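You operate a simulated robot arm through the tools that you are given. There is no shell and no other tool. Be economical: measure what you need, move in short steps, check, and stop when the job is done.

Carry out the task below with a simulated robot arm. There is one attempt and no reset: what you move stays moved.

Task
Take the teal ribbon roll and put it on the middle shelf of the screen rack. Switch the on-off lever off. Put one of the pink bottles from the top of the dark cupboard on top of the flat board. Open the tall cupboard door, put the orange pot from the top shelf of the blue rack on the upper shelf behind the tall door and shut the door again. Fetch the orange and purple tray from the wooden bench and set it on the small grey screen. Take the grey block and leave it on the white card on the short wooden bench. Shut the large dark-red screen. The order is free. Set down upright: pink bottle, orange pot. The on-off lever goes to its stop.

The check looks at the end state, three seconds after you hand in, the way a careful person would. Anything else that was tipped, shoved, dropped, spilled or broken makes it a failure.

Robot
A 7-joint arm with a two-finger parallel gripper on a trunk, on a base that drives. Base frame: it is fixed to the floor where the robot stands at the start and does not move with it; the origin is under the middle of the robot, x ahead of it, y to its left, z up; the surface under the hand at the start is at about z = 1050. Units: mm, degrees, N and s.
With the tool pointing down near the work surface it reaches from about 220 to 700 mm from the robot's upright axis, wherever it stands. Its first joint turns from -166.0 to 166.0 degrees. Places, roughly: flat board (25x34x4 cm) [3200, -1100, 800]; grey block (4x4x3 cm) [7100, -5400, 900]; large dark-red screen [5100, -100, 1500]; middle shelf of the screen rack [-2500, 200, 500]; on-off lever [700, 2300, 1200]; orange and purple tray (8x5x4 cm) [7000, -4900, 900]; orange pot [7250, -2500, 1000]; pink bottle [6500, 2000, 1500]; small grey screen [7000, -4000, 1000]; tall cupboard door [6400, 1800, 1100]; teal ribbon roll (9x9x4 cm) [500, 0, 1100]; upper shelf behind the tall door [6400, 2000, 1100]; white card [7000, -5500, 750]. Payload 3.43 kg.
Tool frame: the origin (TCP) lies between the finger pads and is the grasp point; the fingertips stand 34 mm ahead of it; z points along the fingers, y is the line along which they close. Largest opening 128 mm; finger width 24, thickness 12; the body of the gripper, 48 by 130 mm, starts 96 mm behind the TCP.
Orientation is told as [roll, pitch, yaw] about the base's x, y, z axes, in that order, counted from this pose: with the fingers straight down and closing along the base's y, the tool's x points along the base's -x, its y along +y and its z along -z.

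Tools
- The arm moves only by the tool drive_tool. Its arguments are lists of equal length, an entry for each row: "rot": the turn, a rotation vector about the base's x, y, z in degrees, a list of three; "translation": the shift along the base's x, y, z in mm, a list of three; "fingers": the closure, from 0 (fully open) to 1 (shut). In form: {"rot": [[wx, wy, wz], ...], "translation": [[x, y, z], ...], "fingers": [fingers, ...]}. A call has 1 to 8 rows; each row shifts and turns the commanded pose from where the row before left it. A row lasts 0.2 s, in which the tool goes at most 50 mm and 8.6 degrees; a call with a longer step from one row to the next is refused whole, and so is a gripper value outside its range. Where a pose cannot be reached the arm comes as near as it can. A force on the tool above 40 N (or 10 N above the force at the start of the call, whichever is more), or a blocked arm, ends the call early, and 0.2 s more pass. The fingers move at their own pace (about 108 mm/s each) and stop on an object; they squeeze with about 42 N. The grip force told is the motor's: it shows also when the fingers shut on nothing. Time passes only in rows, and 0.2 s behind the last, so rows that do not move let the fingers close. It gives the time, the measured TCP pose, the force on the tool (base axes), the opening and the grip force at its end, in the units of the frame above (readings bear some noise), with the torque about the TCP (base axes, N m) and any sound that the robot's microphone picked up.
- Cameras (640 x 400 px; columns grow to the right, rows downward): "scene" is now at [-3.6, 105.8, 1540.1]; the picture's right is [-0.38, -0.93, 0.00], its down [-0.36, 0.15, -0.92] and it looks along [0.85, -0.35, -0.39] (base axes); focal length 279 px, centre (320, 200). "wrist" rides on the gripper at [76, -11, -160] in the tool frame; the picture's right is [0.15, 0.99, 0.00], its down [-0.88, 0.13, -0.46] and it looks along [-0.45, 0.07, 0.89] (tool axes); focal length 234 px, centre (320, 200). There is no depth. A picture from a camera that has moved, and an enlarged one, comes with that camera's place and axes in the base frame and with its lens.
- grab_frame(camera): a new picture of that camera. It takes no simulated time.
- raise_lower(by): slides the trunk up (or, below 0, down) by that many mm; the arm and the scene camera ride with it, the base frame stays. It gives what a move gives, with no picture.
- base_move(legs): drives the robot by 1 to 6 legs, each [ahead, left, turn to the left] in mm, mm and degrees, along the robot's own axes; the way and the turn of a leg run together, so that a leg with both is an arc; at most 1500 mm and 180 degrees a leg. The arm and the cameras ride along, it lands a little off, and it stops where it bumps. It gives what a move gives.
- turn_head(pan, tilt): turns the head with the scene camera to pan (to the left, within 86 degrees either way) and tilt (down, from -29 to 69), counted from straight ahead of the robot. It gives what a move gives.
- enlarge(camera, box): a new picture of the part [left, top, right, bottom] of that camera's present view, enlarged. It takes no simulated time.
- finish_job(): hands the job in; it is judged then, once.

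Go step by step. Nothing tells you exact positions but the pictures and the camera data: compare them with the known pose of the tool, close in by small moves and look again before you grip or let go. The budget is 207 turns and 180 pictures, counting those below and the enlarged ones. Unless the task says otherwise, let go and move clear before handing in, and close with one line.

The tools are called after ">>>" as name(argument=value, ...) on one line, values as JSON. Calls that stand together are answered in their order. drive_tool: Moves the arm, as the interface text tells. Its arguments: {"type":"object","properties":{"rot":{"type":"array","items":{"type":"array","items":{"type":"number"}}},"translation":{"type":"array","items":{"type":"array","items":{"type":"number"}}},"fingers":{"type":"array","items":{"type":"number"}}},"required":["rot","translation","fingers"]} The other tools are called the same way: raise_lower (by) slides the trunk up or down; base_move (legs) drives the base; turn_head (pan, tilt) turns the head that bears the scene camera; grab_frame (camera) takes a picture; enlarge (camera, box) takes an enlarged picture of a part of a camera's view; finish_job () hands the job in.

At the start:

```text
t: 0.0
position: [388.2, -167.5, 1362.1]
tool_rot: [0.0, 0.0, 0.0]
ft_force: [1.2, 0.4, -0.7]
moment: [-0.04, -0.01, -0.02]
opening: 127.6
gripper_force: 0.1
trunk travel left (down, up): [-225.0, 99.0]
robot x, y, heading: [0.2, -3.5, -0.4]
head pan, tilt: [-22.1, 23.0]
```

scene: 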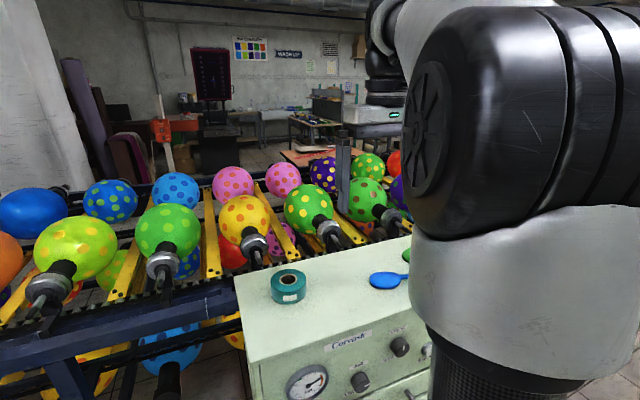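
wrist: 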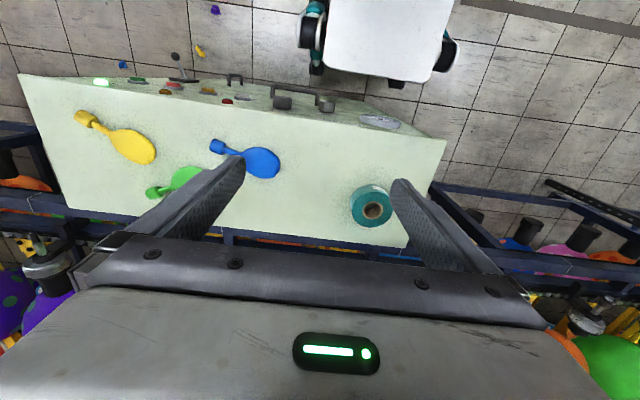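

The teal roll appears in both pictures at about [532, -34] on the pale cabinet top. I'll move above it with the hand open and look again.

>>> drive_tool(rot=[[0, 0, 0], [0, 0, 0], [0, 0, 0], [0, 0, 0], [0, 0, 0], [0, 0, 0]], translation=[[24, 22, -27], [24, 22, -27], [24, 22, -27], [24, 22, -27], [24, 22, -27], [24, 22, -27]], fingers=[0, 0, 0, 0, 0, 0])

>>> grab_frame(camera="wrist")

>>> grab_frame(camera="scene")

```text
t: 1.4
position: [533.6, -35.6, 1200.3]
tool_rot: [0.0, -0.1, -0.1]
ft_force: [-0.3, -0.3, -1.2]
moment: [0.03, -0.02, 0.01]
opening: 127.9
gripper_force: 0.1
trunk travel left (down, up): [-225.0, 99.0]
robot x, y, heading: [4.6, 0.2, -0.2]
head pan, tilt: [-22.1, 23.0]
```

```text
177 pictures are left
camera wrist: at [458.0, -46.2, 1360.5], right [-0.15, 0.99, 0.0], down [0.88, 0.13, 0.46], along [0.45, 0.07, -0.89], focal length 234 px, centre (320, 200)
```

wrist: 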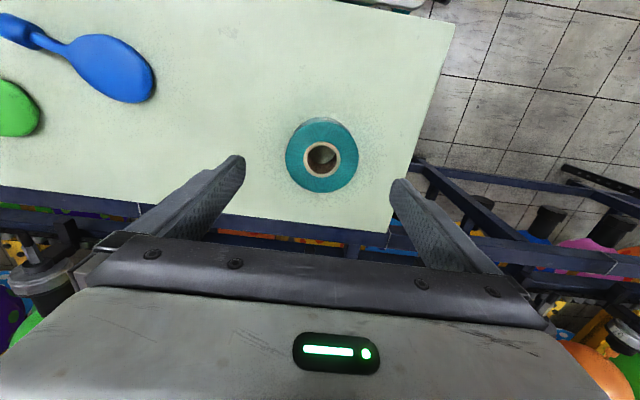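

```text
176 pictures are left
camera scene: at [-3.4, 105.9, 1540.1], right [-0.38, -0.93, 0.0], down [-0.36, 0.15, -0.92], along [0.85, -0.35, -0.39], focal length 279 px, centre (320, 200)
```

scene: 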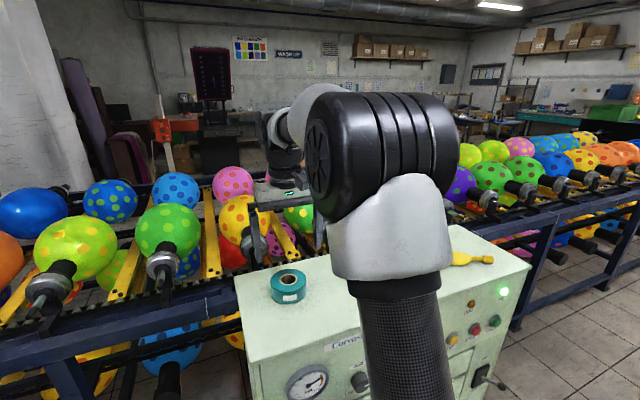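

The roll is at [537, -31], almost under the hand. I'll go down around it and close.

>>> drive_tool(rot=[[0, 0, 0], [0, 0, 0], [0, 0, 0], [0, 0, 0], [0, 0, 0], [0, 0, 0], [0, 0, 0]], translation=[[3, 4, -35], [0, 0, -35], [0, 0, -25], [0, 0, -13], [0, 0, 0], [0, 0, 0], [0, 0, 0]], fingers=[0, 0, 0, 0, 0.5, 1, 1])

>>> grab_frame(camera="wrist")

```text
t: 3.0
position: [535.0, -31.8, 1091.7]
tool_rot: [0.0, 0.0, 0.0]
ft_force: [-0.6, -1.1, 0.1]
moment: [0.0, 0.01, 0.02]
opening: 85.0
gripper_force: 42.1
trunk travel left (down, up): [-225.0, 99.0]
robot x, y, heading: [4.3, 0.8, 0.2]
head pan, tilt: [-22.1, 23.0]
```

```text
175 pictures are left
camera wrist: at [460.9, -43.4, 1251.9], right [-0.15, 0.99, 0.0], down [0.88, 0.13, 0.46], along [0.45, 0.07, -0.89], focal length 234 px, centre (320, 200)
```

wrist: 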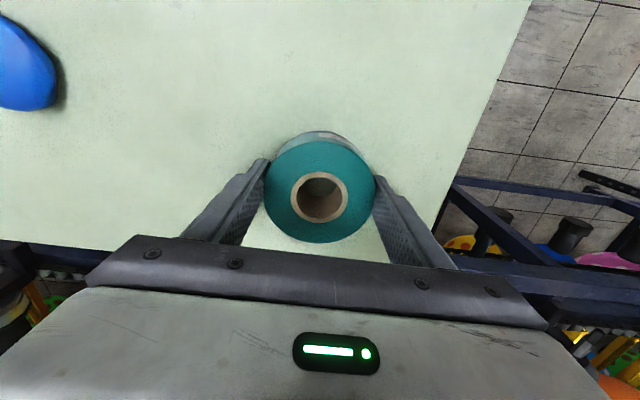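

The roll is gripped (opening 85). I'll lift it, draw it in, and turn the head to look around behind.

>>> drive_tool(rot=[[0, 0, 0], [0, 0, 0], [0, 0, 0], [0, 0, 0], [0, 0, 0], [0, 0, 0], [0, 0, 0], [0, 0, 0]], translation=[[0, 0, 25], [0, 0, 40], [0, 0, 40], [0, 0, 40], [-30, -10, 35], [-40, -20, 0], [-40, -20, 0], [-40, -20, 0]], fingers=[1, 1, 1, 1, 1, 1, 1, 1])

>>> turn_head(pan=60, tilt=20)

>>> grab_frame(camera="scene")

>>> turn_head(pan=-70, tilt=20)

>>> grab_frame(camera="scene")

```text
t: 4.8
position: [384.9, -102.6, 1271.7]
tool_rot: [0.1, -0.1, -0.1]
ft_force: [0.7, 0.3, -0.1]
moment: [0.0, 0.02, 0.01]
opening: 0.1
gripper_force: 33.1
trunk travel left (down, up): [-225.0, 99.0]
robot x, y, heading: [-0.9, -0.2, -0.2]
head pan, tilt: [-22.1, 23.0]
```

```text
t: 6.3
position: [386.6, -100.8, 1271.4]
tool_rot: [0.0, 0.1, 0.0]
ft_force: [0.0, -0.6, 0.4]
moment: [-0.02, 0.0, 0.04]
opening: 0.0
gripper_force: 32.7
trunk travel left (down, up): [-225.0, 99.0]
robot x, y, heading: [-4.6, -0.0, 0.1]
head pan, tilt: [60.0, 20.0]
```

```text
174 pictures are left
camera scene: at [-42.8, 221.2, 1545.0], right [0.87, -0.5, 0.0], down [-0.17, -0.3, -0.94], along [0.47, 0.81, -0.34], focal length 279 px, centre (320, 200)
```

scene: 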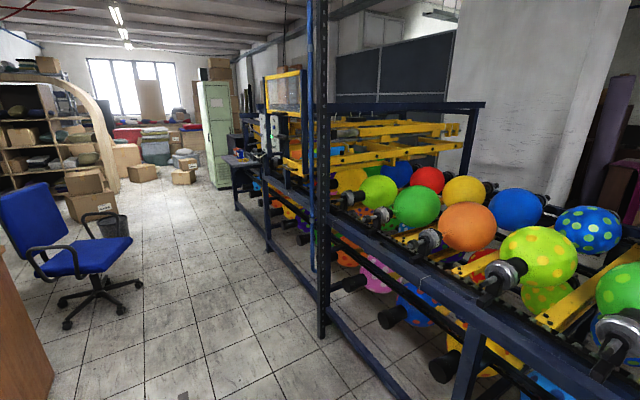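

```text
t: 8.5
position: [385.5, -100.8, 1271.6]
tool_rot: [0.0, 0.0, 0.0]
ft_force: [0.3, -0.9, 0.2]
moment: [0.01, -0.01, 0.0]
opening: 0.0
gripper_force: 33.1
trunk travel left (down, up): [-225.0, 99.0]
robot x, y, heading: [-0.5, 3.7, -0.2]
head pan, tilt: [-70.0, 20.0]
```

```text
173 pictures are left
camera scene: at [-57.5, 53.1, 1545.0], right [-0.94, -0.34, 0.0], down [-0.12, 0.32, -0.94], along [0.32, -0.88, -0.34], focal length 279 px, centre (320, 200)
```

scene: 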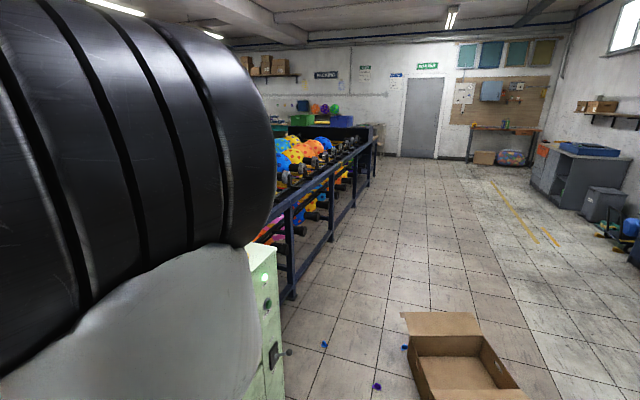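

The fingers read fully shut, so the roll has slipped out. I need to find where it went.

>>> turn_head(pan=0, tilt=40)

>>> grab_frame(camera="wrist")

>>> grab_frame(camera="scene")

```text
t: 9.9
position: [386.4, -101.3, 1270.2]
tool_rot: [0.0, 0.0, 0.0]
ft_force: [0.2, 0.5, -0.5]
moment: [-0.01, -0.01, 0.0]
opening: 0.0
gripper_force: 32.8
trunk travel left (down, up): [-225.0, 99.0]
robot x, y, heading: [1.4, -0.7, -0.1]
head pan, tilt: [0.0, 40.0]
```

```text
172 pictures are left
camera wrist: at [311.5, -112.3, 1431.6], right [-0.15, 0.99, 0.0], down [0.88, 0.13, 0.46], along [0.45, 0.07, -0.89], focal length 234 px, centre (320, 200)
```

wrist: 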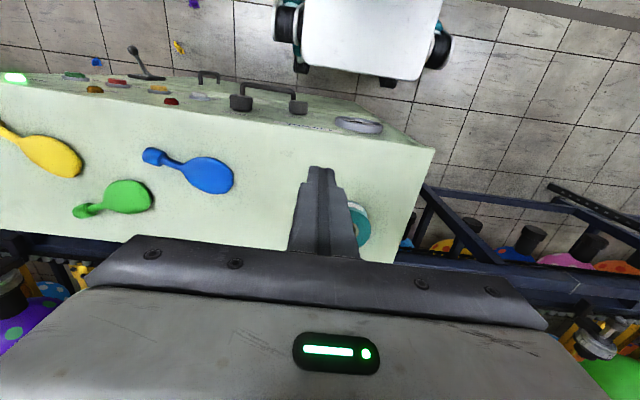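

```text
171 pictures are left
camera scene: at [-4.4, 140.5, 1513.6], right [0.0, -1.0, 0.0], down [-0.64, 0.0, -0.77], along [0.77, 0.0, -0.64], focal length 279 px, centre (320, 200)
```

scene: 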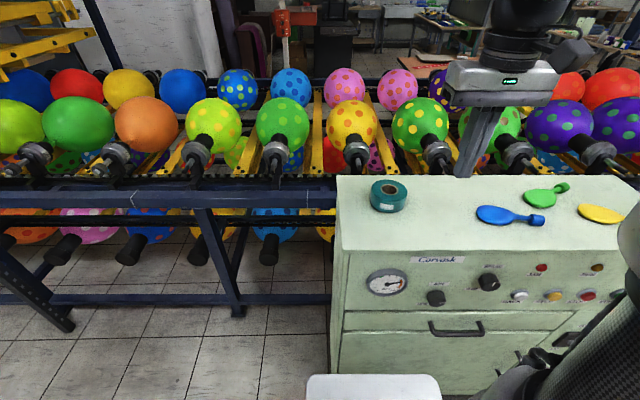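

The roll is still in its place at about [539, -31]; it slipped out straight away on lifting. I'll grip it again lower and better centred, and lift slowly.

>>> drive_tool(rot=[[0, 0, 0], [0, 0, 0], [0, 0, 0], [0, 0, 0], [0, 0, 0]], translation=[[38, 17, 0], [38, 17, 0], [38, 18, 0], [38, 18, -30], [0, 0, -40]], fingers=[0, 0, 0, 0, 0])

>>> grab_frame(camera="wrist")

```text
refused: row 4 steps farther than a row can; nothing moved
```

```text
170 pictures are left
camera wrist: at [311.5, -112.3, 1431.6], right [-0.15, 0.99, 0.0], down [0.88, 0.13, 0.46], along [0.45, 0.07, -0.89], focal length 234 px, centre (320, 200)
```

wrist: 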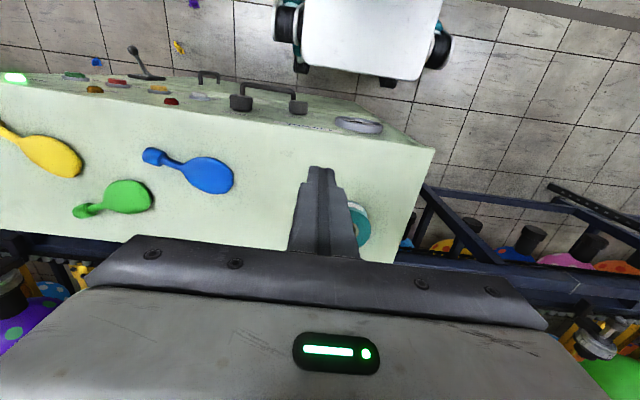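

One row was too long. I'll repeat with a smaller step.

>>> drive_tool(rot=[[0, 0, 0], [0, 0, 0], [0, 0, 0], [0, 0, 0], [0, 0, 0]], translation=[[38, 17, 0], [38, 17, 0], [38, 18, 0], [38, 18, 0], [0, 0, -45]], fingers=[0, 0, 0, 0, 0])

>>> grab_frame(camera="wrist")

```text
t: 11.1
position: [540.6, -29.2, 1227.0]
tool_rot: [-0.1, -0.1, 0.0]
ft_force: [0.8, -0.4, 0.3]
moment: [-0.02, 0.03, -0.02]
opening: 127.9
gripper_force: 0.1
trunk travel left (down, up): [-225.0, 99.0]
robot x, y, heading: [2.8, -2.2, 0.2]
head pan, tilt: [0.0, 40.0]
```

```text
169 pictures are left
camera wrist: at [466.3, -41.3, 1387.6], right [-0.15, 0.99, 0.0], down [0.88, 0.13, 0.46], along [0.45, 0.07, -0.89], focal length 234 px, centre (320, 200)
```

wrist: 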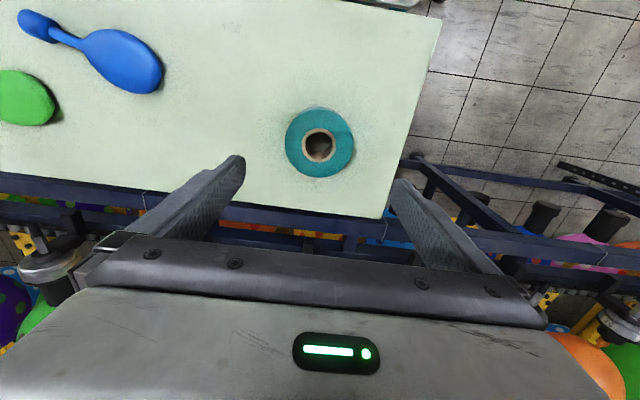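

The roll reads [536, -31]. I'll go down lower than before, close, and lift in small steps.

>>> drive_tool(rot=[[0, 0, 0], [0, 0, 0], [0, 0, 0], [0, 0, 0], [0, 0, 0]], translation=[[-4, -2, -45], [0, 0, -45], [0, 0, -35], [0, 0, -12], [0, 0, -4]], fingers=[0, 0, 0, 0, 0])

```text
t: 12.3
position: [534.5, -32.0, 1087.2]
tool_rot: [0.0, 0.0, 0.1]
ft_force: [-0.7, -0.3, -0.3]
moment: [0.0, 0.0, -0.02]
opening: 128.0
gripper_force: 0.1
trunk travel left (down, up): [-225.0, 99.0]
robot x, y, heading: [0.8, 1.0, 0.1]
head pan, tilt: [0.0, 40.0]
```

>>> drive_tool(rot=[[0, 0, 0], [0, 0, 0], [0, 0, 0], [0, 0, 0], [0, 0, 0], [0, 0, 0]], translation=[[1, 1, -2], [0, 0, 0], [0, 0, 0], [0, 0, 0], [0, 0, 3], [0, 0, 3]], fingers=[0, 0.6, 1, 1, 1, 1])

>>> grab_frame(camera="scene")

>>> grab_frame(camera="wrist")

```text
t: 13.7
position: [534.8, -32.4, 1089.2]
tool_rot: [0.0, 0.0, 0.0]
ft_force: [-0.1, -0.8, -1.3]
moment: [0.0, 0.02, 0.05]
opening: 84.1
gripper_force: 42.1
trunk travel left (down, up): [-225.0, 99.0]
robot x, y, heading: [2.9, 2.2, -0.3]
head pan, tilt: [0.0, 40.0]
```

```text
168 pictures are left
camera scene: at [-4.3, 140.6, 1513.6], right [0.0, -1.0, 0.0], down [-0.64, 0.0, -0.77], along [0.77, 0.0, -0.64], focal length 279 px, centre (320, 200)
```

scene: 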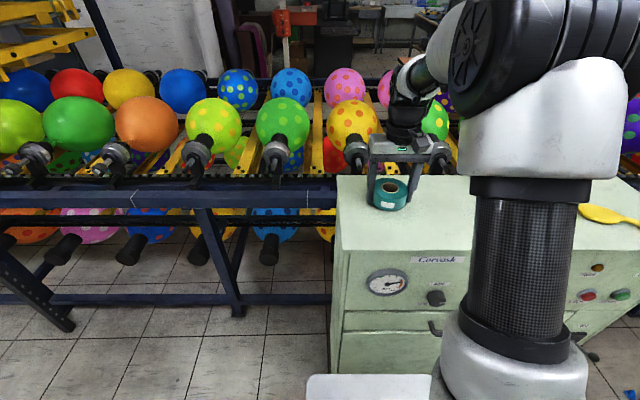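

```text
167 pictures are left
camera wrist: at [460.0, -43.8, 1249.9], right [-0.15, 0.99, 0.0], down [0.88, 0.13, 0.46], along [0.45, 0.07, -0.89], focal length 234 px, centre (320, 200)
```

wrist: 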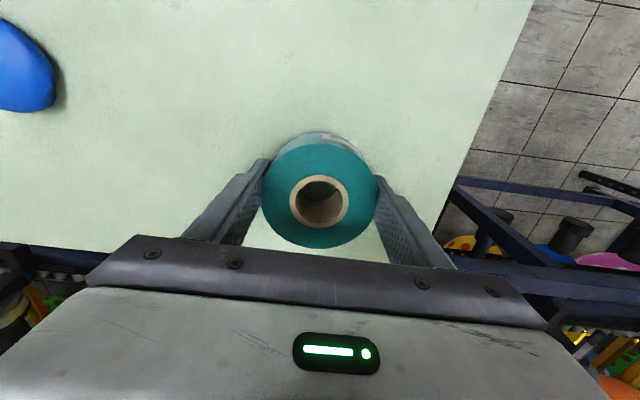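

Gripped at 84 mm. I'll lift a little further and check whether it follows.

>>> drive_tool(rot=[[0, 0, 0], [0, 0, 0], [0, 0, 0], [0, 0, 0], [0, 0, 0]], translation=[[0, 0, 5], [0, 0, 5], [0, 0, 5], [0, 0, 5], [0, 0, 0]], fingers=[1, 1, 1, 1, 1])

>>> enlarge(camera="scene", box=[330, 120, 490, 220])

>>> grab_frame(camera="wrist")

```text
t: 14.9
position: [533.0, -32.5, 1110.2]
tool_rot: [0.0, 0.1, 0.1]
ft_force: [0.7, -0.5, -1.9]
moment: [-0.05, -0.01, 0.0]
opening: 84.2
gripper_force: 42.1
trunk travel left (down, up): [-225.0, 99.0]
robot x, y, heading: [-0.8, 3.1, -0.0]
head pan, tilt: [0.0, 40.0]
```

```text
4.00 times, centred on (410, 170) of scene
camera zoom: at [-4.3, 140.6, 1513.6], right [0.0, -1.0, 0.0], down [-0.64, 0.0, -0.77], along [0.77, 0.0, -0.64], focal length 1115 px, centre (-40, 320)
```

zoom: 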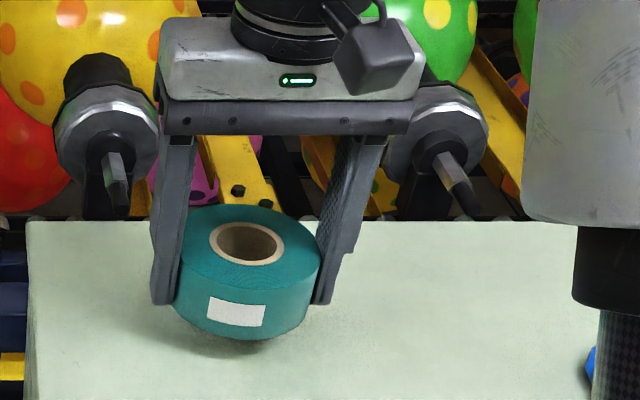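

```text
165 pictures are left
camera wrist: at [459.3, -43.8, 1271.0], right [-0.15, 0.99, 0.0], down [0.88, 0.13, 0.46], along [0.45, 0.07, -0.89], focal length 234 px, centre (320, 200)
```

wrist: 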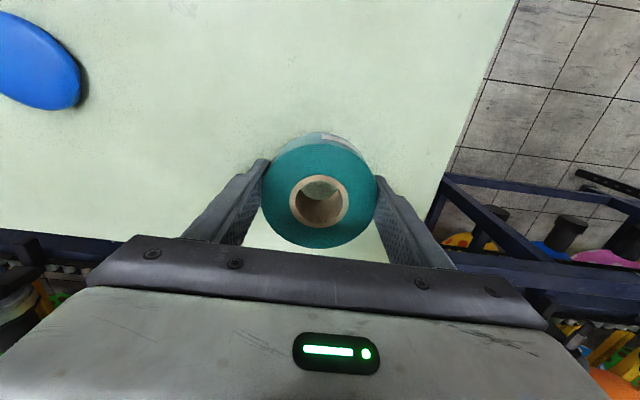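

The roll comes along this time. I'll continue gently upward, then draw it in.

>>> drive_tool(rot=[[0, 0, 0], [0, 0, 0], [0, 0, 0], [0, 0, 0], [0, 0, 0], [0, 0, 0], [0, 0, 0], [0, 0, 0]], translation=[[0, 0, 8], [0, 0, 12], [0, 0, 15], [0, 0, 15], [-5, 0, 15], [-10, 0, 15], [-15, 0, 10], [-10, 0, 5]], fingers=[1, 1, 1, 1, 1, 1, 1, 1])

>>> drive_tool(rot=[[0, 0, 0], [0, 0, 0], [0, 0, 0], [0, 0, 0], [0, 0, 0], [0, 0, 0], [0, 0, 0], [0, 0, 0]], translation=[[-10, 0, 5], [-15, 0, 5], [-20, 0, 0], [-20, 0, 0], [-20, 0, 0], [-20, 0, 0], [-15, 0, 0], [-10, 0, 0]], fingers=[1, 1, 1, 1, 1, 1, 1, 1])

>>> grab_frame(camera="wrist")

```text
t: 16.7
position: [495.2, -31.6, 1205.3]
tool_rot: [-0.1, 0.0, 0.0]
ft_force: [0.0, 0.2, -0.8]
moment: [0.01, 0.0, 0.0]
opening: 84.0
gripper_force: 42.0
trunk travel left (down, up): [-225.0, 99.0]
robot x, y, heading: [-1.0, 1.0, -0.0]
head pan, tilt: [0.0, 40.0]
```

```text
t: 18.5
position: [362.5, -30.9, 1215.4]
tool_rot: [0.1, 0.1, 0.0]
ft_force: [0.1, -0.3, -1.3]
moment: [0.01, -0.01, 0.0]
opening: 84.2
gripper_force: 42.7
trunk travel left (down, up): [-225.0, 99.0]
robot x, y, heading: [1.8, 2.7, 0.2]
head pan, tilt: [0.0, 40.0]
```

```text
164 pictures are left
camera wrist: at [288.4, -42.5, 1376.5], right [-0.15, 0.99, 0.0], down [0.88, 0.13, 0.46], along [0.45, 0.07, -0.89], focal length 234 px, centre (320, 200)
```

wrist: 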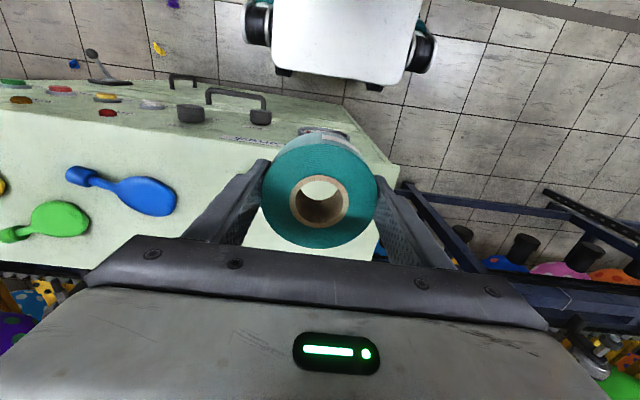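

The roll is held steady. I'll back off a little, turn to face the rear and look at the screen rack.

>>> base_move(legs=[[-200, 0, 0], [0, 0, 90]])

>>> turn_head(pan=60, tilt=25)

>>> grab_frame(camera="scene")

```text
t: 23.9
position: [-158.0, 361.5, 1216.6]
tool_rot: [-0.1, 0.0, 88.3]
ft_force: [0.2, 0.2, -1.1]
moment: [0.01, -0.02, -0.03]
opening: 84.3
gripper_force: 41.7
trunk travel left (down, up): [-225.0, 99.0]
robot x, y, heading: [-194.0, -0.1, 88.5]
head pan, tilt: [0.0, 40.0]
```

```text
t: 25.2
position: [-158.3, 363.0, 1216.3]
tool_rot: [0.0, 0.0, 88.4]
ft_force: [-0.3, 0.2, -1.9]
moment: [-0.01, 0.01, 0.03]
opening: 84.4
gripper_force: 42.0
trunk travel left (down, up): [-225.0, 99.0]
robot x, y, heading: [-200.0, 0.2, 88.4]
head pan, tilt: [60.0, 25.0]
```

```text
163 pictures are left
camera scene: at [-419.6, -37.3, 1536.9], right [0.52, 0.85, 0.0], down [0.36, -0.22, -0.91], along [-0.77, 0.47, -0.42], focal length 279 px, centre (320, 200)
```

scene: 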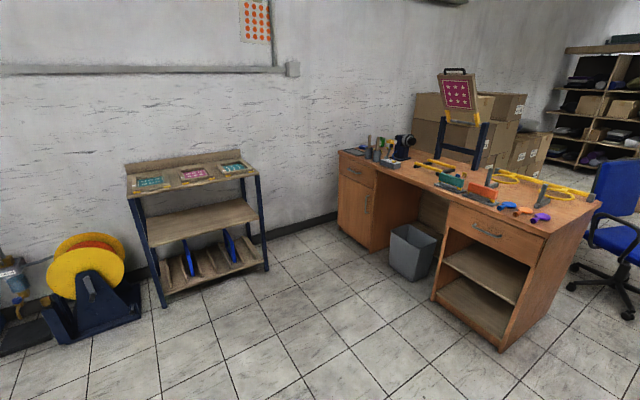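

The screen rack stands with its front at x ≈ -2275, y -200..560; the middle shelf is at z ≈ 510 with the top shelf at about 860, so the hand must go in tilted. I'll go back to the cabinet and grip the roll again with the tool tilted.

>>> base_move(legs=[[0, 0, -88.4], [200, 0, 0]])

>>> turn_head(pan=0, tilt=40)

>>> drive_tool(rot=[[0, 0, 0], [0, 0, 0], [0, 0, 0], [0, 0, 0], [0, 0, 0], [0, 0, 0], [0, 0, 0]], translation=[[15, 0, 0], [20, 0, 0], [25, 0, 0], [25, 0, 0], [25, 0, 0], [20, 0, 0], [10, 0, 0]], fingers=[1, 1, 1, 1, 1, 1, 1])

>>> grab_frame(camera="scene")

```text
t: 30.6
position: [362.8, -18.3, 1216.2]
tool_rot: [0.0, -0.1, 1.1]
ft_force: [-0.1, -0.3, -0.4]
moment: [0.01, 0.0, 0.01]
opening: 84.1
gripper_force: 42.2
trunk travel left (down, up): [-225.0, 99.0]
robot x, y, heading: [-4.6, 5.3, 1.1]
head pan, tilt: [60.0, 25.0]
```

```text
t: 31.9
position: [362.7, -18.6, 1216.4]
tool_rot: [0.0, 0.0, 1.2]
ft_force: [-0.1, -0.5, -0.7]
moment: [0.04, 0.01, 0.02]
opening: 84.1
gripper_force: 41.5
trunk travel left (down, up): [-225.0, 99.0]
robot x, y, heading: [1.3, 1.0, 1.0]
head pan, tilt: [0.0, 40.0]
```

```text
t: 33.5
position: [503.4, -18.5, 1215.9]
tool_rot: [-0.1, 0.1, 1.4]
ft_force: [-0.5, 0.2, -1.4]
moment: [0.01, 0.02, -0.01]
opening: 84.4
gripper_force: 41.9
trunk travel left (down, up): [-225.0, 99.0]
robot x, y, heading: [-1.5, 8.4, 1.2]
head pan, tilt: [0.0, 40.0]
```

```text
162 pictures are left
camera scene: at [-8.1, 145.2, 1513.6], right [0.02, -1.0, 0.0], down [-0.64, -0.01, -0.77], along [0.77, 0.02, -0.64], focal length 279 px, centre (320, 200)
```

scene: 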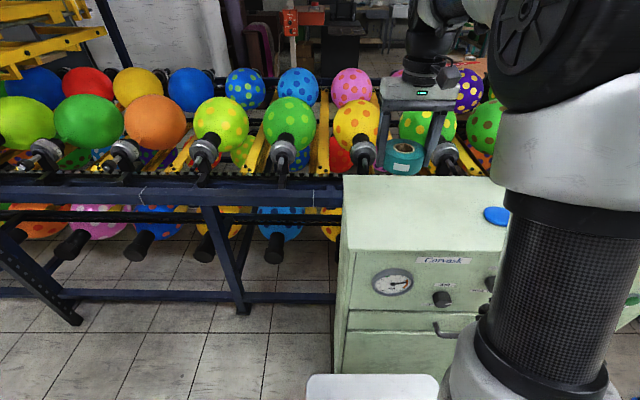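

I'm over the cabinet. I'll lower the roll to the top and release, raising the hand slightly clear.

>>> drive_tool(rot=[[0, 0, 0], [0, 0, 0], [0, 0, 0], [0, 0, 0], [0, 0, 0], [0, 0, 0], [0, 0, 0], [0, 0, 0]], translation=[[5, -5, -20], [5, -5, -30], [0, 0, -30], [0, 0, -25], [0, 0, -12], [0, 0, -7], [0, 0, -3], [0, 0, -2]], fingers=[1, 1, 1, 1, 1, 1, 1, 1])

```text
t: 35.3
position: [512.6, -28.5, 1086.5]
tool_rot: [0.0, -0.1, 1.1]
ft_force: [0.0, 0.4, -1.4]
moment: [0.0, 0.02, -0.03]
opening: 84.0
gripper_force: 42.4
trunk travel left (down, up): [-225.0, 99.0]
robot x, y, heading: [0.8, 2.3, 1.2]
head pan, tilt: [0.0, 40.0]
```

Releasing, then raising the hand and tilting it 45° to regrip from the robot's side.

>>> drive_tool(rot=[[0, 0, 0], [0, 0, 0], [0, 0, 0], [0, 0, 0], [0, 0, 0], [0, 0, 0]], translation=[[0, 0, -1], [0, 0, 0], [0, 0, 0], [0, 0, 20], [0, 0, 40], [0, 0, 40]], fingers=[0, 0, 0, 0, 0, 0])

>>> drive_tool(rot=[[0, -7.5, 0], [0, -7.5, 0], [0, -7.5, 0], [0, -7.5, 0], [0, -7.5, 0], [0, -7.5, 0]], translation=[[-20, 0, 0], [-20, 0, 0], [-10, 0, 0], [0, 0, 0], [0, 0, 0], [0, 0, 0]], fingers=[0, 0, 0, 0, 0, 0])

>>> grab_frame(camera="wrist")

>>> grab_frame(camera="scene")

```text
t: 36.7
position: [512.6, -29.9, 1186.4]
tool_rot: [0.0, 0.1, 1.2]
ft_force: [0.0, 0.0, 0.1]
moment: [0.0, 0.0, 0.0]
opening: 127.9
gripper_force: 0.0
trunk travel left (down, up): [-225.0, 99.0]
robot x, y, heading: [-2.4, 4.8, 1.1]
head pan, tilt: [0.0, 40.0]
```

```text
t: 38.1
position: [463.4, -27.3, 1185.2]
tool_rot: [-1.3, -45.1, 1.7]
ft_force: [-1.1, -0.6, 0.0]
moment: [-0.03, 0.02, 0.03]
opening: 128.2
gripper_force: 0.0
trunk travel left (down, up): [-225.0, 99.0]
robot x, y, heading: [-2.8, 0.3, 1.2]
head pan, tilt: [0.0, 40.0]
```

```text
161 pictures are left
camera wrist: at [297.9, -41.5, 1246.4], right [-0.12, 0.99, -0.12], down [0.3, 0.15, 0.94], along [0.95, 0.08, -0.31], focal length 234 px, centre (320, 200)
```

wrist: 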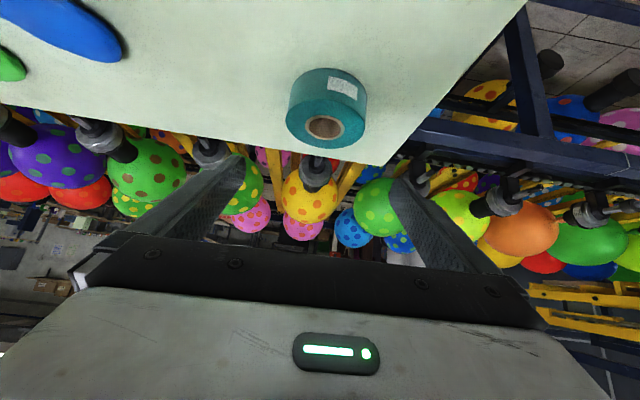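

```text
160 pictures are left
camera scene: at [-8.4, 145.1, 1513.6], right [0.02, -1.0, 0.0], down [-0.64, -0.01, -0.77], along [0.77, 0.02, -0.64], focal length 279 px, centre (320, 200)
```

scene: 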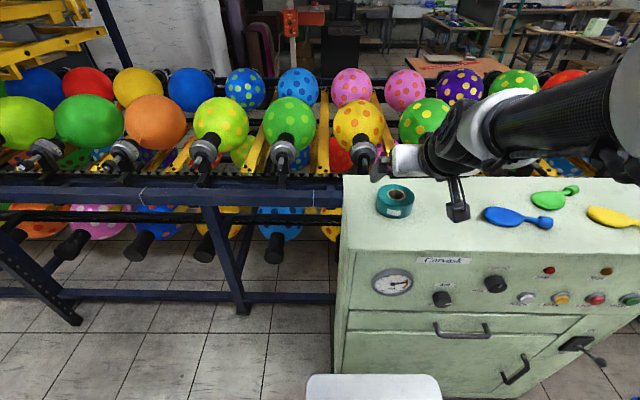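

The tilt works and the roll sits at about [516, -30]. Going in along the tool axis and closing.

>>> drive_tool(rot=[[0, 0, 0], [0, 0, 0], [0, 0, 0], [0, 0, 0], [0, 0, 0], [0, 0, 0], [0, 0, 0], [0, 0, 0]], translation=[[-20, -2, -34], [22, 0, -22], [22, 0, -22], [18, 0, -20], [0, 0, 0], [0, 0, 0], [0, 0, 0], [0, 0, 0]], fingers=[0, 0, 0, 0, 0, 0.6, 1, 1])

>>> grab_frame(camera="wrist")

>>> enlarge(camera="scene", box=[330, 120, 490, 220])

```text
t: 39.9
position: [508.9, -31.2, 1088.9]
tool_rot: [-1.1, -45.0, 1.7]
ft_force: [-0.1, 0.2, -0.6]
moment: [0.02, 0.04, -0.01]
opening: 0.0
gripper_force: 33.0
trunk travel left (down, up): [-225.0, 99.0]
robot x, y, heading: [-4.5, 4.7, 1.3]
head pan, tilt: [0.0, 40.0]
```

```text
159 pictures are left
camera wrist: at [341.6, -44.9, 1148.7], right [-0.12, 0.99, -0.12], down [0.3, 0.15, 0.94], along [0.95, 0.08, -0.31], focal length 234 px, centre (320, 200)
```

wrist: 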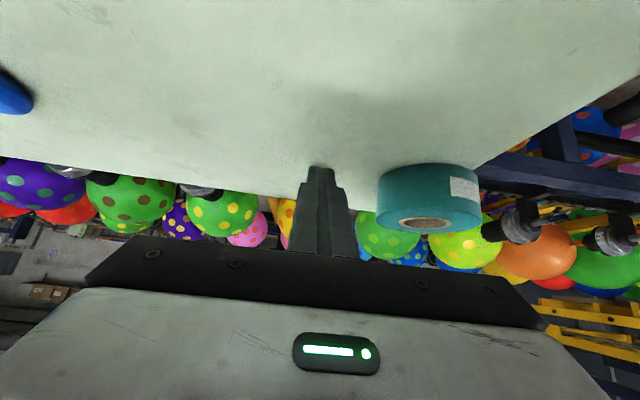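

```text
4.00 times, centred on (410, 170) of scene
camera zoom: at [-8.5, 145.1, 1513.6], right [0.02, -1.0, 0.0], down [-0.64, -0.01, -0.77], along [0.77, 0.02, -0.64], focal length 1115 px, centre (-40, 320)
```

zoom: 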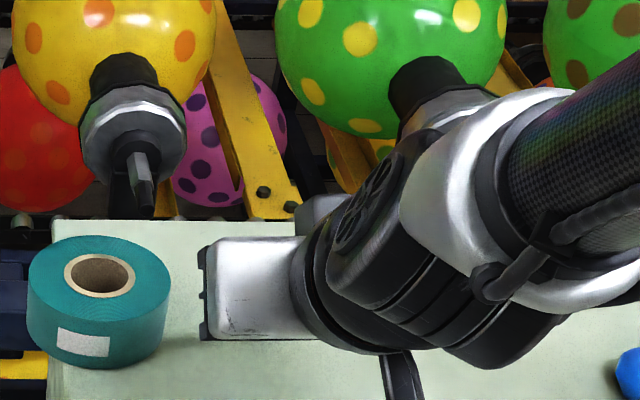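

The roll popped out sideways and now rests near the left edge at about [547, 72]. I'll back out, bring the tool upright, and turn it 90° so the fingers close along x over the cabinet top.

>>> drive_tool(rot=[[0, 0, 0], [0, 0, 0], [0, 0, 0], [0, 7.5, 0], [0, 7.5, 0], [0, 7.5, 0], [0, 7.5, 0], [0, 7.5, 0]], translation=[[-30, 0, 30], [-30, 0, 30], [0, 0, 40], [0, 0, 40], [0, 0, 0], [0, 0, 0], [0, 0, 0], [0, 0, 0]], fingers=[1, 1, 0, 0, 0, 0, 0, 0])

>>> drive_tool(rot=[[0, 7.5, 0], [0, 0, 8.5], [0, 0, 8.5], [0, 0, 8.5], [0, 0, 8.5], [0, 0, 8.5], [0, 0, 8.5], [0, 0, 8.5]], translation=[[15, 15, 0], [15, 15, 0], [15, 15, 0], [15, 15, 0], [15, 15, 0], [15, 15, 0], [10, 13, 0], [0, 0, 0]], fingers=[0, 0, 0, 0, 0, 0, 0, 0])

>>> drive_tool(rot=[[0, 0, 8.5], [0, 0, 8.5], [0, 0, 8.5], [0, 0, 3.8]], translation=[[0, 0, -10], [0, 0, -10], [0, 0, 0], [0, 0, 0]], fingers=[0, 0, 0, 0])

>>> grab_frame(camera="wrist")

>>> grab_frame(camera="scene")

```text
t: 41.7
position: [444.6, -30.7, 1228.1]
tool_rot: [-0.2, -7.3, 1.2]
ft_force: [0.1, 0.6, -0.3]
moment: [0.02, -0.03, -0.02]
opening: 128.2
gripper_force: 0.0
trunk travel left (down, up): [-225.0, 99.0]
robot x, y, heading: [1.7, 5.9, 1.1]
head pan, tilt: [0.0, 40.0]
```

```text
t: 43.5
position: [544.9, 71.8, 1227.6]
tool_rot: [0.0, 0.0, 60.9]
ft_force: [-0.5, 0.3, -0.4]
moment: [0.0, 0.02, -0.02]
opening: 127.6
gripper_force: 0.1
trunk travel left (down, up): [-225.0, 99.0]
robot x, y, heading: [-0.9, 4.9, 0.7]
head pan, tilt: [0.0, 40.0]
```

```text
t: 44.5
position: [545.4, 71.7, 1208.6]
tool_rot: [0.0, -0.1, 90.1]
ft_force: [0.0, -0.4, -0.9]
moment: [-0.04, 0.01, -0.03]
opening: 127.9
gripper_force: 0.0
trunk travel left (down, up): [-225.0, 99.0]
robot x, y, heading: [-1.3, 3.2, 1.4]
head pan, tilt: [0.0, 40.0]
```

```text
157 pictures are left
camera wrist: at [557.7, -3.4, 1368.6], right [-0.99, -0.15, 0.0], down [-0.13, 0.88, 0.46], along [-0.07, 0.45, -0.89], focal length 234 px, centre (320, 200)
```

wrist: 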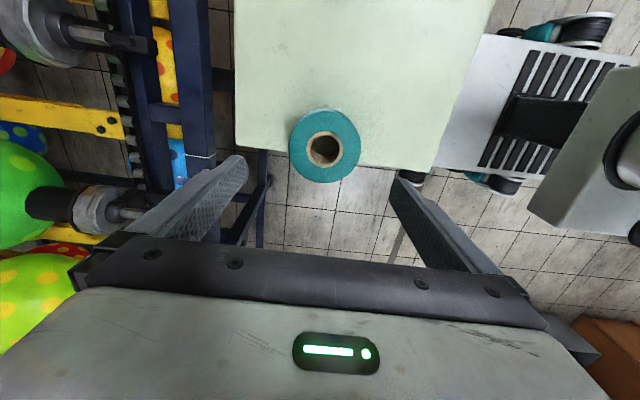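

```text
156 pictures are left
camera scene: at [-8.3, 145.1, 1513.6], right [0.02, -1.0, 0.0], down [-0.64, -0.01, -0.77], along [0.77, 0.02, -0.64], focal length 279 px, centre (320, 200)
```

scene: 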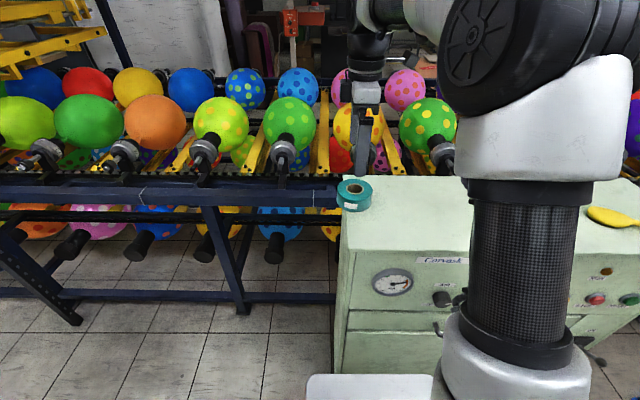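

The roll is at [541, 70], safely graspable along x. Going down and gripping.

>>> drive_tool(rot=[[0, 0, 0], [0, 0, 0], [0, 0, 0], [0, 0, 0], [0, 0, 0]], translation=[[-4, -2, -40], [0, 0, -35], [0, 0, -25], [0, 0, -15], [0, 0, -6]], fingers=[0, 0, 0, 0, 0])

>>> grab_frame(camera="wrist")

```text
t: 45.7
position: [540.3, 70.2, 1088.3]
tool_rot: [0.1, 0.0, 90.0]
ft_force: [-0.5, 0.0, -0.2]
moment: [-0.03, -0.01, -0.04]
opening: 127.8
gripper_force: 0.0
trunk travel left (down, up): [-225.0, 99.0]
robot x, y, heading: [-2.9, 8.2, 1.3]
head pan, tilt: [0.0, 40.0]
```

```text
155 pictures are left
camera wrist: at [553.6, -5.7, 1247.7], right [-0.99, -0.15, 0.0], down [-0.13, 0.88, 0.46], along [-0.07, 0.45, -0.89], focal length 234 px, centre (320, 200)
```

wrist: 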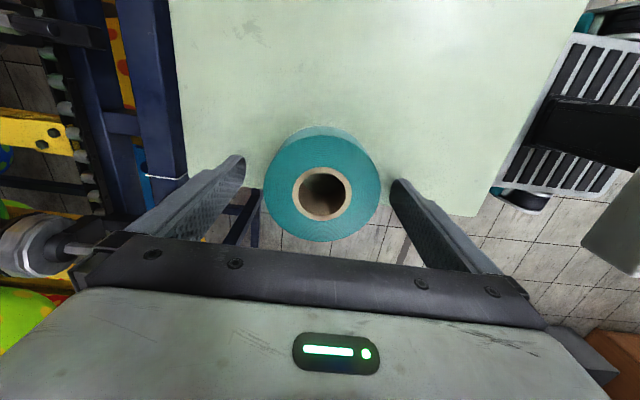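

Centred. Down 3 mm, close, and lift slowly.

>>> drive_tool(rot=[[0, 0, 0], [0, 0, 0], [0, 0, 0], [0, 0, 0], [0, 0, 0], [0, 0, 0], [0, 0, 0], [0, 0, 0]], translation=[[0, 0, -4], [0, 0, 0], [0, 0, 0], [0, 0, 0], [0, 0, 0], [0, 0, 4], [0, 0, 6], [0, 0, 8]], fingers=[0, 0.5, 1, 1, 1, 1, 1, 1])

>>> drive_tool(rot=[[0, 0, 0], [0, 0, 0], [0, 0, 0], [0, 0, 0], [0, 0, 0], [0, 0, 0], [0, 0, 0], [0, 0, 0]], translation=[[0, 0, 10], [0, 0, 15], [0, 0, 20], [0, 0, 20], [0, 0, 20], [-5, 0, 20], [-10, 0, 15], [-15, 0, 10]], fingers=[1, 1, 1, 1, 1, 1, 1, 1])

>>> grab_frame(camera="wrist")

```text
t: 47.5
position: [542.3, 70.0, 1101.3]
tool_rot: [0.0, 0.0, 90.0]
ft_force: [-0.8, -0.3, -1.3]
moment: [0.0, -0.02, 0.0]
opening: 84.3
gripper_force: 41.6
trunk travel left (down, up): [-225.0, 99.0]
robot x, y, heading: [-1.3, 5.7, 0.8]
head pan, tilt: [0.0, 40.0]
```

```text
t: 49.3
position: [510.4, 70.9, 1231.5]
tool_rot: [0.0, -0.1, 90.1]
ft_force: [0.4, -0.5, -1.1]
moment: [0.02, 0.04, -0.01]
opening: 84.2
gripper_force: 42.4
trunk travel left (down, up): [-225.0, 99.0]
robot x, y, heading: [-4.3, 5.9, 1.2]
head pan, tilt: [0.0, 40.0]
```

```text
154 pictures are left
camera wrist: at [523.5, -5.2, 1392.0], right [-0.99, -0.15, 0.0], down [-0.13, 0.88, 0.46], along [-0.07, 0.45, -0.89], focal length 234 px, centre (320, 200)
```

wrist: 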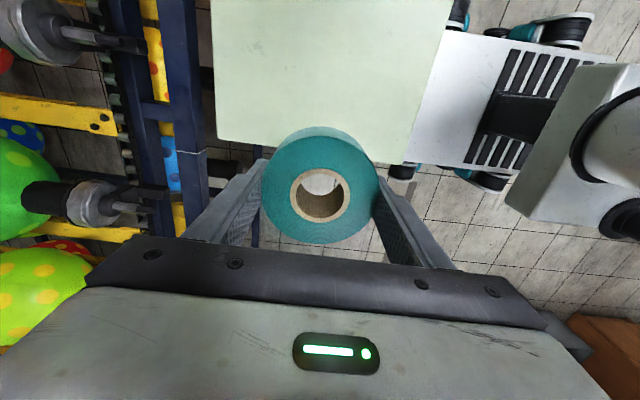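

Held firmly. I'll turn the hand back, draw it in, then drive round to face the rack.

>>> drive_tool(rot=[[0, 0, -8.4], [0, 0, -8.4], [0, 0, -8.4], [0, 0, -8.4], [0, 0, -8.4], [0, 0, -8.4], [0, 0, -8.4], [0, 0, -8.4]], translation=[[-10, -5, 0], [-15, -10, 0], [-15, -10, 0], [-15, -10, 0], [-15, -10, 0], [-15, -10, 0], [-10, -10, 0], [-10, -5, 0]], fingers=[1, 1, 1, 1, 1, 1, 1, 1])

>>> drive_tool(rot=[[0, 0, -8.4], [0, 0, -8.4], [0, 0, -5], [0, 0, 0]], translation=[[0, 0, 0], [0, 0, 0], [0, 0, 0], [0, 0, 0]], fingers=[1, 1, 1, 1])

>>> base_move(legs=[[-300, 0, 0], [0, 0, 90], [0, 0, 89], [700, 0, 0]])

>>> grab_frame(camera="scene")

```text
t: 51.1
position: [405.0, 0.4, 1231.1]
tool_rot: [0.1, 0.0, 22.7]
ft_force: [-0.3, 0.3, -1.2]
moment: [0.02, 0.03, 0.0]
opening: 84.3
gripper_force: 42.1
trunk travel left (down, up): [-225.0, 99.0]
robot x, y, heading: [-1.8, 3.4, 1.0]
head pan, tilt: [0.0, 40.0]
```

```text
t: 52.1
position: [406.3, -0.6, 1231.5]
tool_rot: [0.0, 0.0, 0.9]
ft_force: [0.1, -0.6, -1.6]
moment: [-0.01, 0.0, 0.01]
opening: 84.2
gripper_force: 41.8
trunk travel left (down, up): [-225.0, 99.0]
robot x, y, heading: [-0.9, 7.9, 1.2]
head pan, tilt: [0.0, 40.0]
```

```text
t: 65.4
position: [-1416.8, 18.7, 1229.8]
tool_rot: [0.1, 0.0, 179.4]
ft_force: [0.7, 0.9, -0.7]
moment: [0.02, 0.01, -0.02]
opening: 84.3
gripper_force: 41.8
trunk travel left (down, up): [-225.0, 99.0]
robot x, y, heading: [-1010.0, 8.3, 179.5]
head pan, tilt: [0.0, 40.0]
```

```text
153 pictures are left
camera scene: at [-1005.0, -134.7, 1513.6], right [0.01, 1.0, 0.0], down [0.64, 0.0, -0.77], along [-0.77, 0.0, -0.64], focal length 279 px, centre (320, 200)
```

scene: 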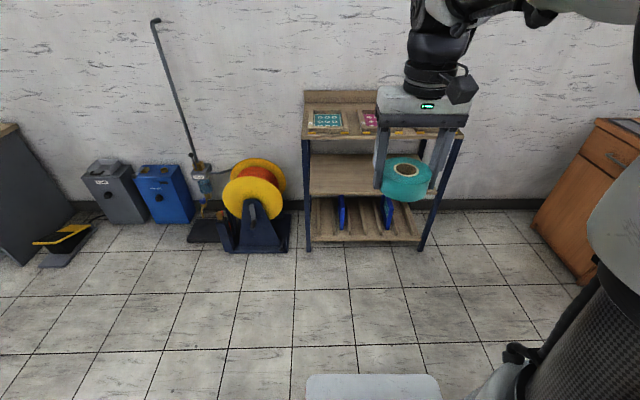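

The rack's front plane is at x ≈ -2277, the middle shelf at z ≈ 497 and the top shelf's underside at about 835. I'll lower the trunk and check the low, tilted reach out here in the open.

>>> raise_lower(by=-220)

>>> drive_tool(rot=[[0, 0, 0], [0, 0, 0], [0, 0, 0], [0, 0, 0], [0, 0, 0], [0, 0, 0], [0, 0, 0], [0, 0, 0]], translation=[[-10, 0, -15], [-20, 0, -25], [-25, 0, -30], [-30, 0, -30], [-30, 0, -30], [-30, 0, -30], [-25, 0, -30], [-20, 0, -30]], fingers=[1, 1, 1, 1, 1, 1, 1, 1])

>>> drive_tool(rot=[[0, 3, 0], [0, 4, 0], [0, 4, 0], [0, 4, 0], [0, 4, 0], [0, 3, 0], [0, 3, 0], [0, 0, 0]], translation=[[0, 0, -30], [0, 0, -30], [0, 0, -30], [0, 0, -30], [0, 0, -30], [0, 0, -30], [0, 0, -20], [0, 0, 0]], fingers=[1, 1, 1, 1, 1, 1, 1, 1])

>>> turn_head(pan=0, tilt=35)

>>> grab_frame(camera="scene")

>>> grab_frame(camera="wrist")

```text
t: 67.7
position: [-1416.1, 19.4, 1009.8]
tool_rot: [0.1, 0.0, 179.5]
ft_force: [0.7, -0.3, -2.1]
moment: [-0.01, -0.02, 0.0]
opening: 84.1
gripper_force: 42.4
trunk travel left (down, up): [-5.0, 319.0]
robot x, y, heading: [-1014.0, 1.9, 179.7]
head pan, tilt: [0.0, 40.0]
```

```text
t: 69.5
position: [-1607.5, 19.7, 791.5]
tool_rot: [0.0, 0.0, 179.5]
ft_force: [-0.1, -0.6, -0.8]
moment: [-0.02, 0.04, 0.03]
opening: 84.2
gripper_force: 41.9
trunk travel left (down, up): [-5.0, 319.0]
robot x, y, heading: [-1010.7, 8.5, 179.8]
head pan, tilt: [0.0, 40.0]
```

```text
t: 71.3
position: [-1608.0, 19.9, 590.7]
tool_rot: [0.2, -25.0, 179.4]
ft_force: [-0.3, -0.7, -1.5]
moment: [-0.01, 0.01, 0.0]
opening: 84.6
gripper_force: 42.3
trunk travel left (down, up): [-5.0, 319.0]
robot x, y, heading: [-1009.6, 2.9, 179.8]
head pan, tilt: [0.0, 40.0]
```

```text
t: 72.0
position: [-1607.7, 20.0, 591.3]
tool_rot: [0.2, -24.9, 179.4]
ft_force: [0.1, 0.3, -1.2]
moment: [0.0, 0.0, -0.04]
opening: 84.4
gripper_force: 42.1
trunk travel left (down, up): [-5.0, 319.0]
robot x, y, heading: [-1010.8, 1.3, 179.3]
head pan, tilt: [0.0, 35.0]
```

```text
152 pictures are left
camera scene: at [-1008.0, -134.7, 1301.1], right [0.01, 1.0, 0.0], down [0.57, 0.0, -0.82], along [-0.82, 0.0, -0.57], focal length 279 px, centre (320, 200)
```

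scene: 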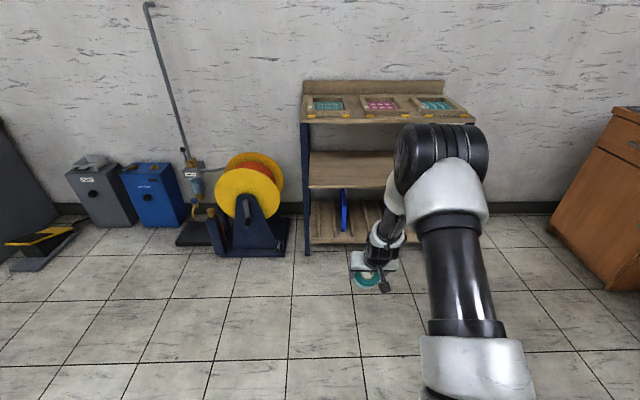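

```text
151 pictures are left
camera wrist: at [-1470.4, 30.4, 704.7], right [0.12, -0.99, -0.06], down [-0.61, -0.12, 0.79], along [-0.79, -0.06, -0.62], focal length 234 px, centre (320, 200)
```

wrist: 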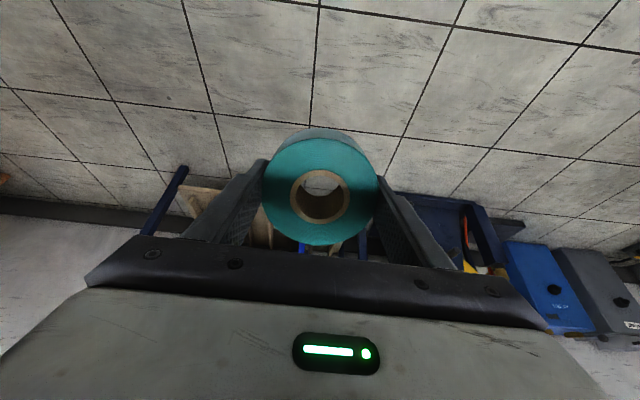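

Reach is fine. I'll tilt to 35°, raise slightly, and drive to just short of the rack for a look.

>>> drive_tool(rot=[[0, 4, 0], [0, 4, 0], [0, 2, 0]], translation=[[0, 0, 15], [0, 0, 20], [0, 0, 15]], fingers=[1, 1, 1])

>>> base_move(legs=[[550, -155, 0]])

>>> grab_frame(camera="scene")

>>> grab_frame(camera="wrist")

```text
t: 72.8
position: [-1607.2, 20.8, 641.6]
tool_rot: [0.4, -35.0, 179.3]
ft_force: [-0.1, -0.7, -0.8]
moment: [0.0, 0.01, 0.01]
opening: 84.3
gripper_force: 42.4
trunk travel left (down, up): [-5.0, 319.0]
robot x, y, heading: [-1011.4, 3.7, 179.7]
head pan, tilt: [0.0, 35.0]
```

```text
t: 76.0
position: [-2156.6, 179.6, 640.5]
tool_rot: [0.4, -35.0, 179.3]
ft_force: [0.5, 0.5, -0.4]
moment: [-0.03, 0.0, -0.01]
opening: 84.0
gripper_force: 42.1
trunk travel left (down, up): [-5.0, 319.0]
robot x, y, heading: [-1557.6, 164.9, 179.6]
head pan, tilt: [0.0, 35.0]
```

```text
150 pictures are left
camera scene: at [-1556.7, 24.5, 1301.2], right [0.01, 1.0, 0.0], down [0.57, 0.0, -0.82], along [-0.82, 0.01, -0.57], focal length 279 px, centre (320, 200)
```

scene: 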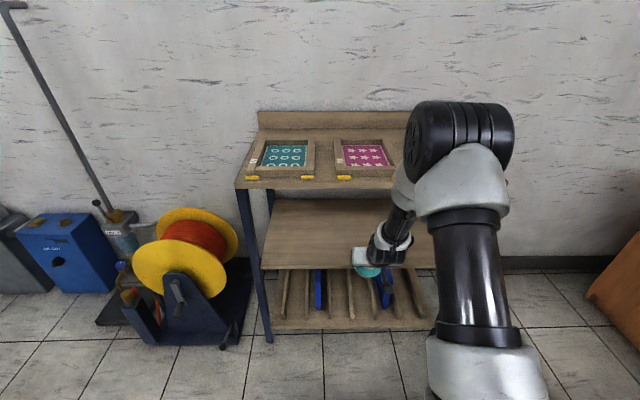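

```text
149 pictures are left
camera wrist: at [-2000.7, 190.3, 728.9], right [0.11, -0.99, -0.08], down [-0.46, -0.12, 0.88], along [-0.88, -0.06, -0.47], focal length 234 px, centre (320, 200)
```

wrist: 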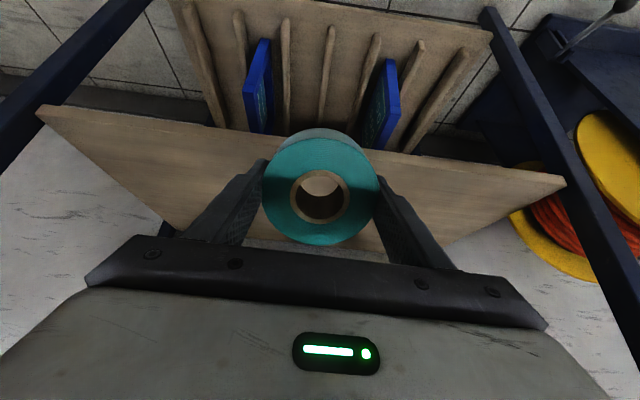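

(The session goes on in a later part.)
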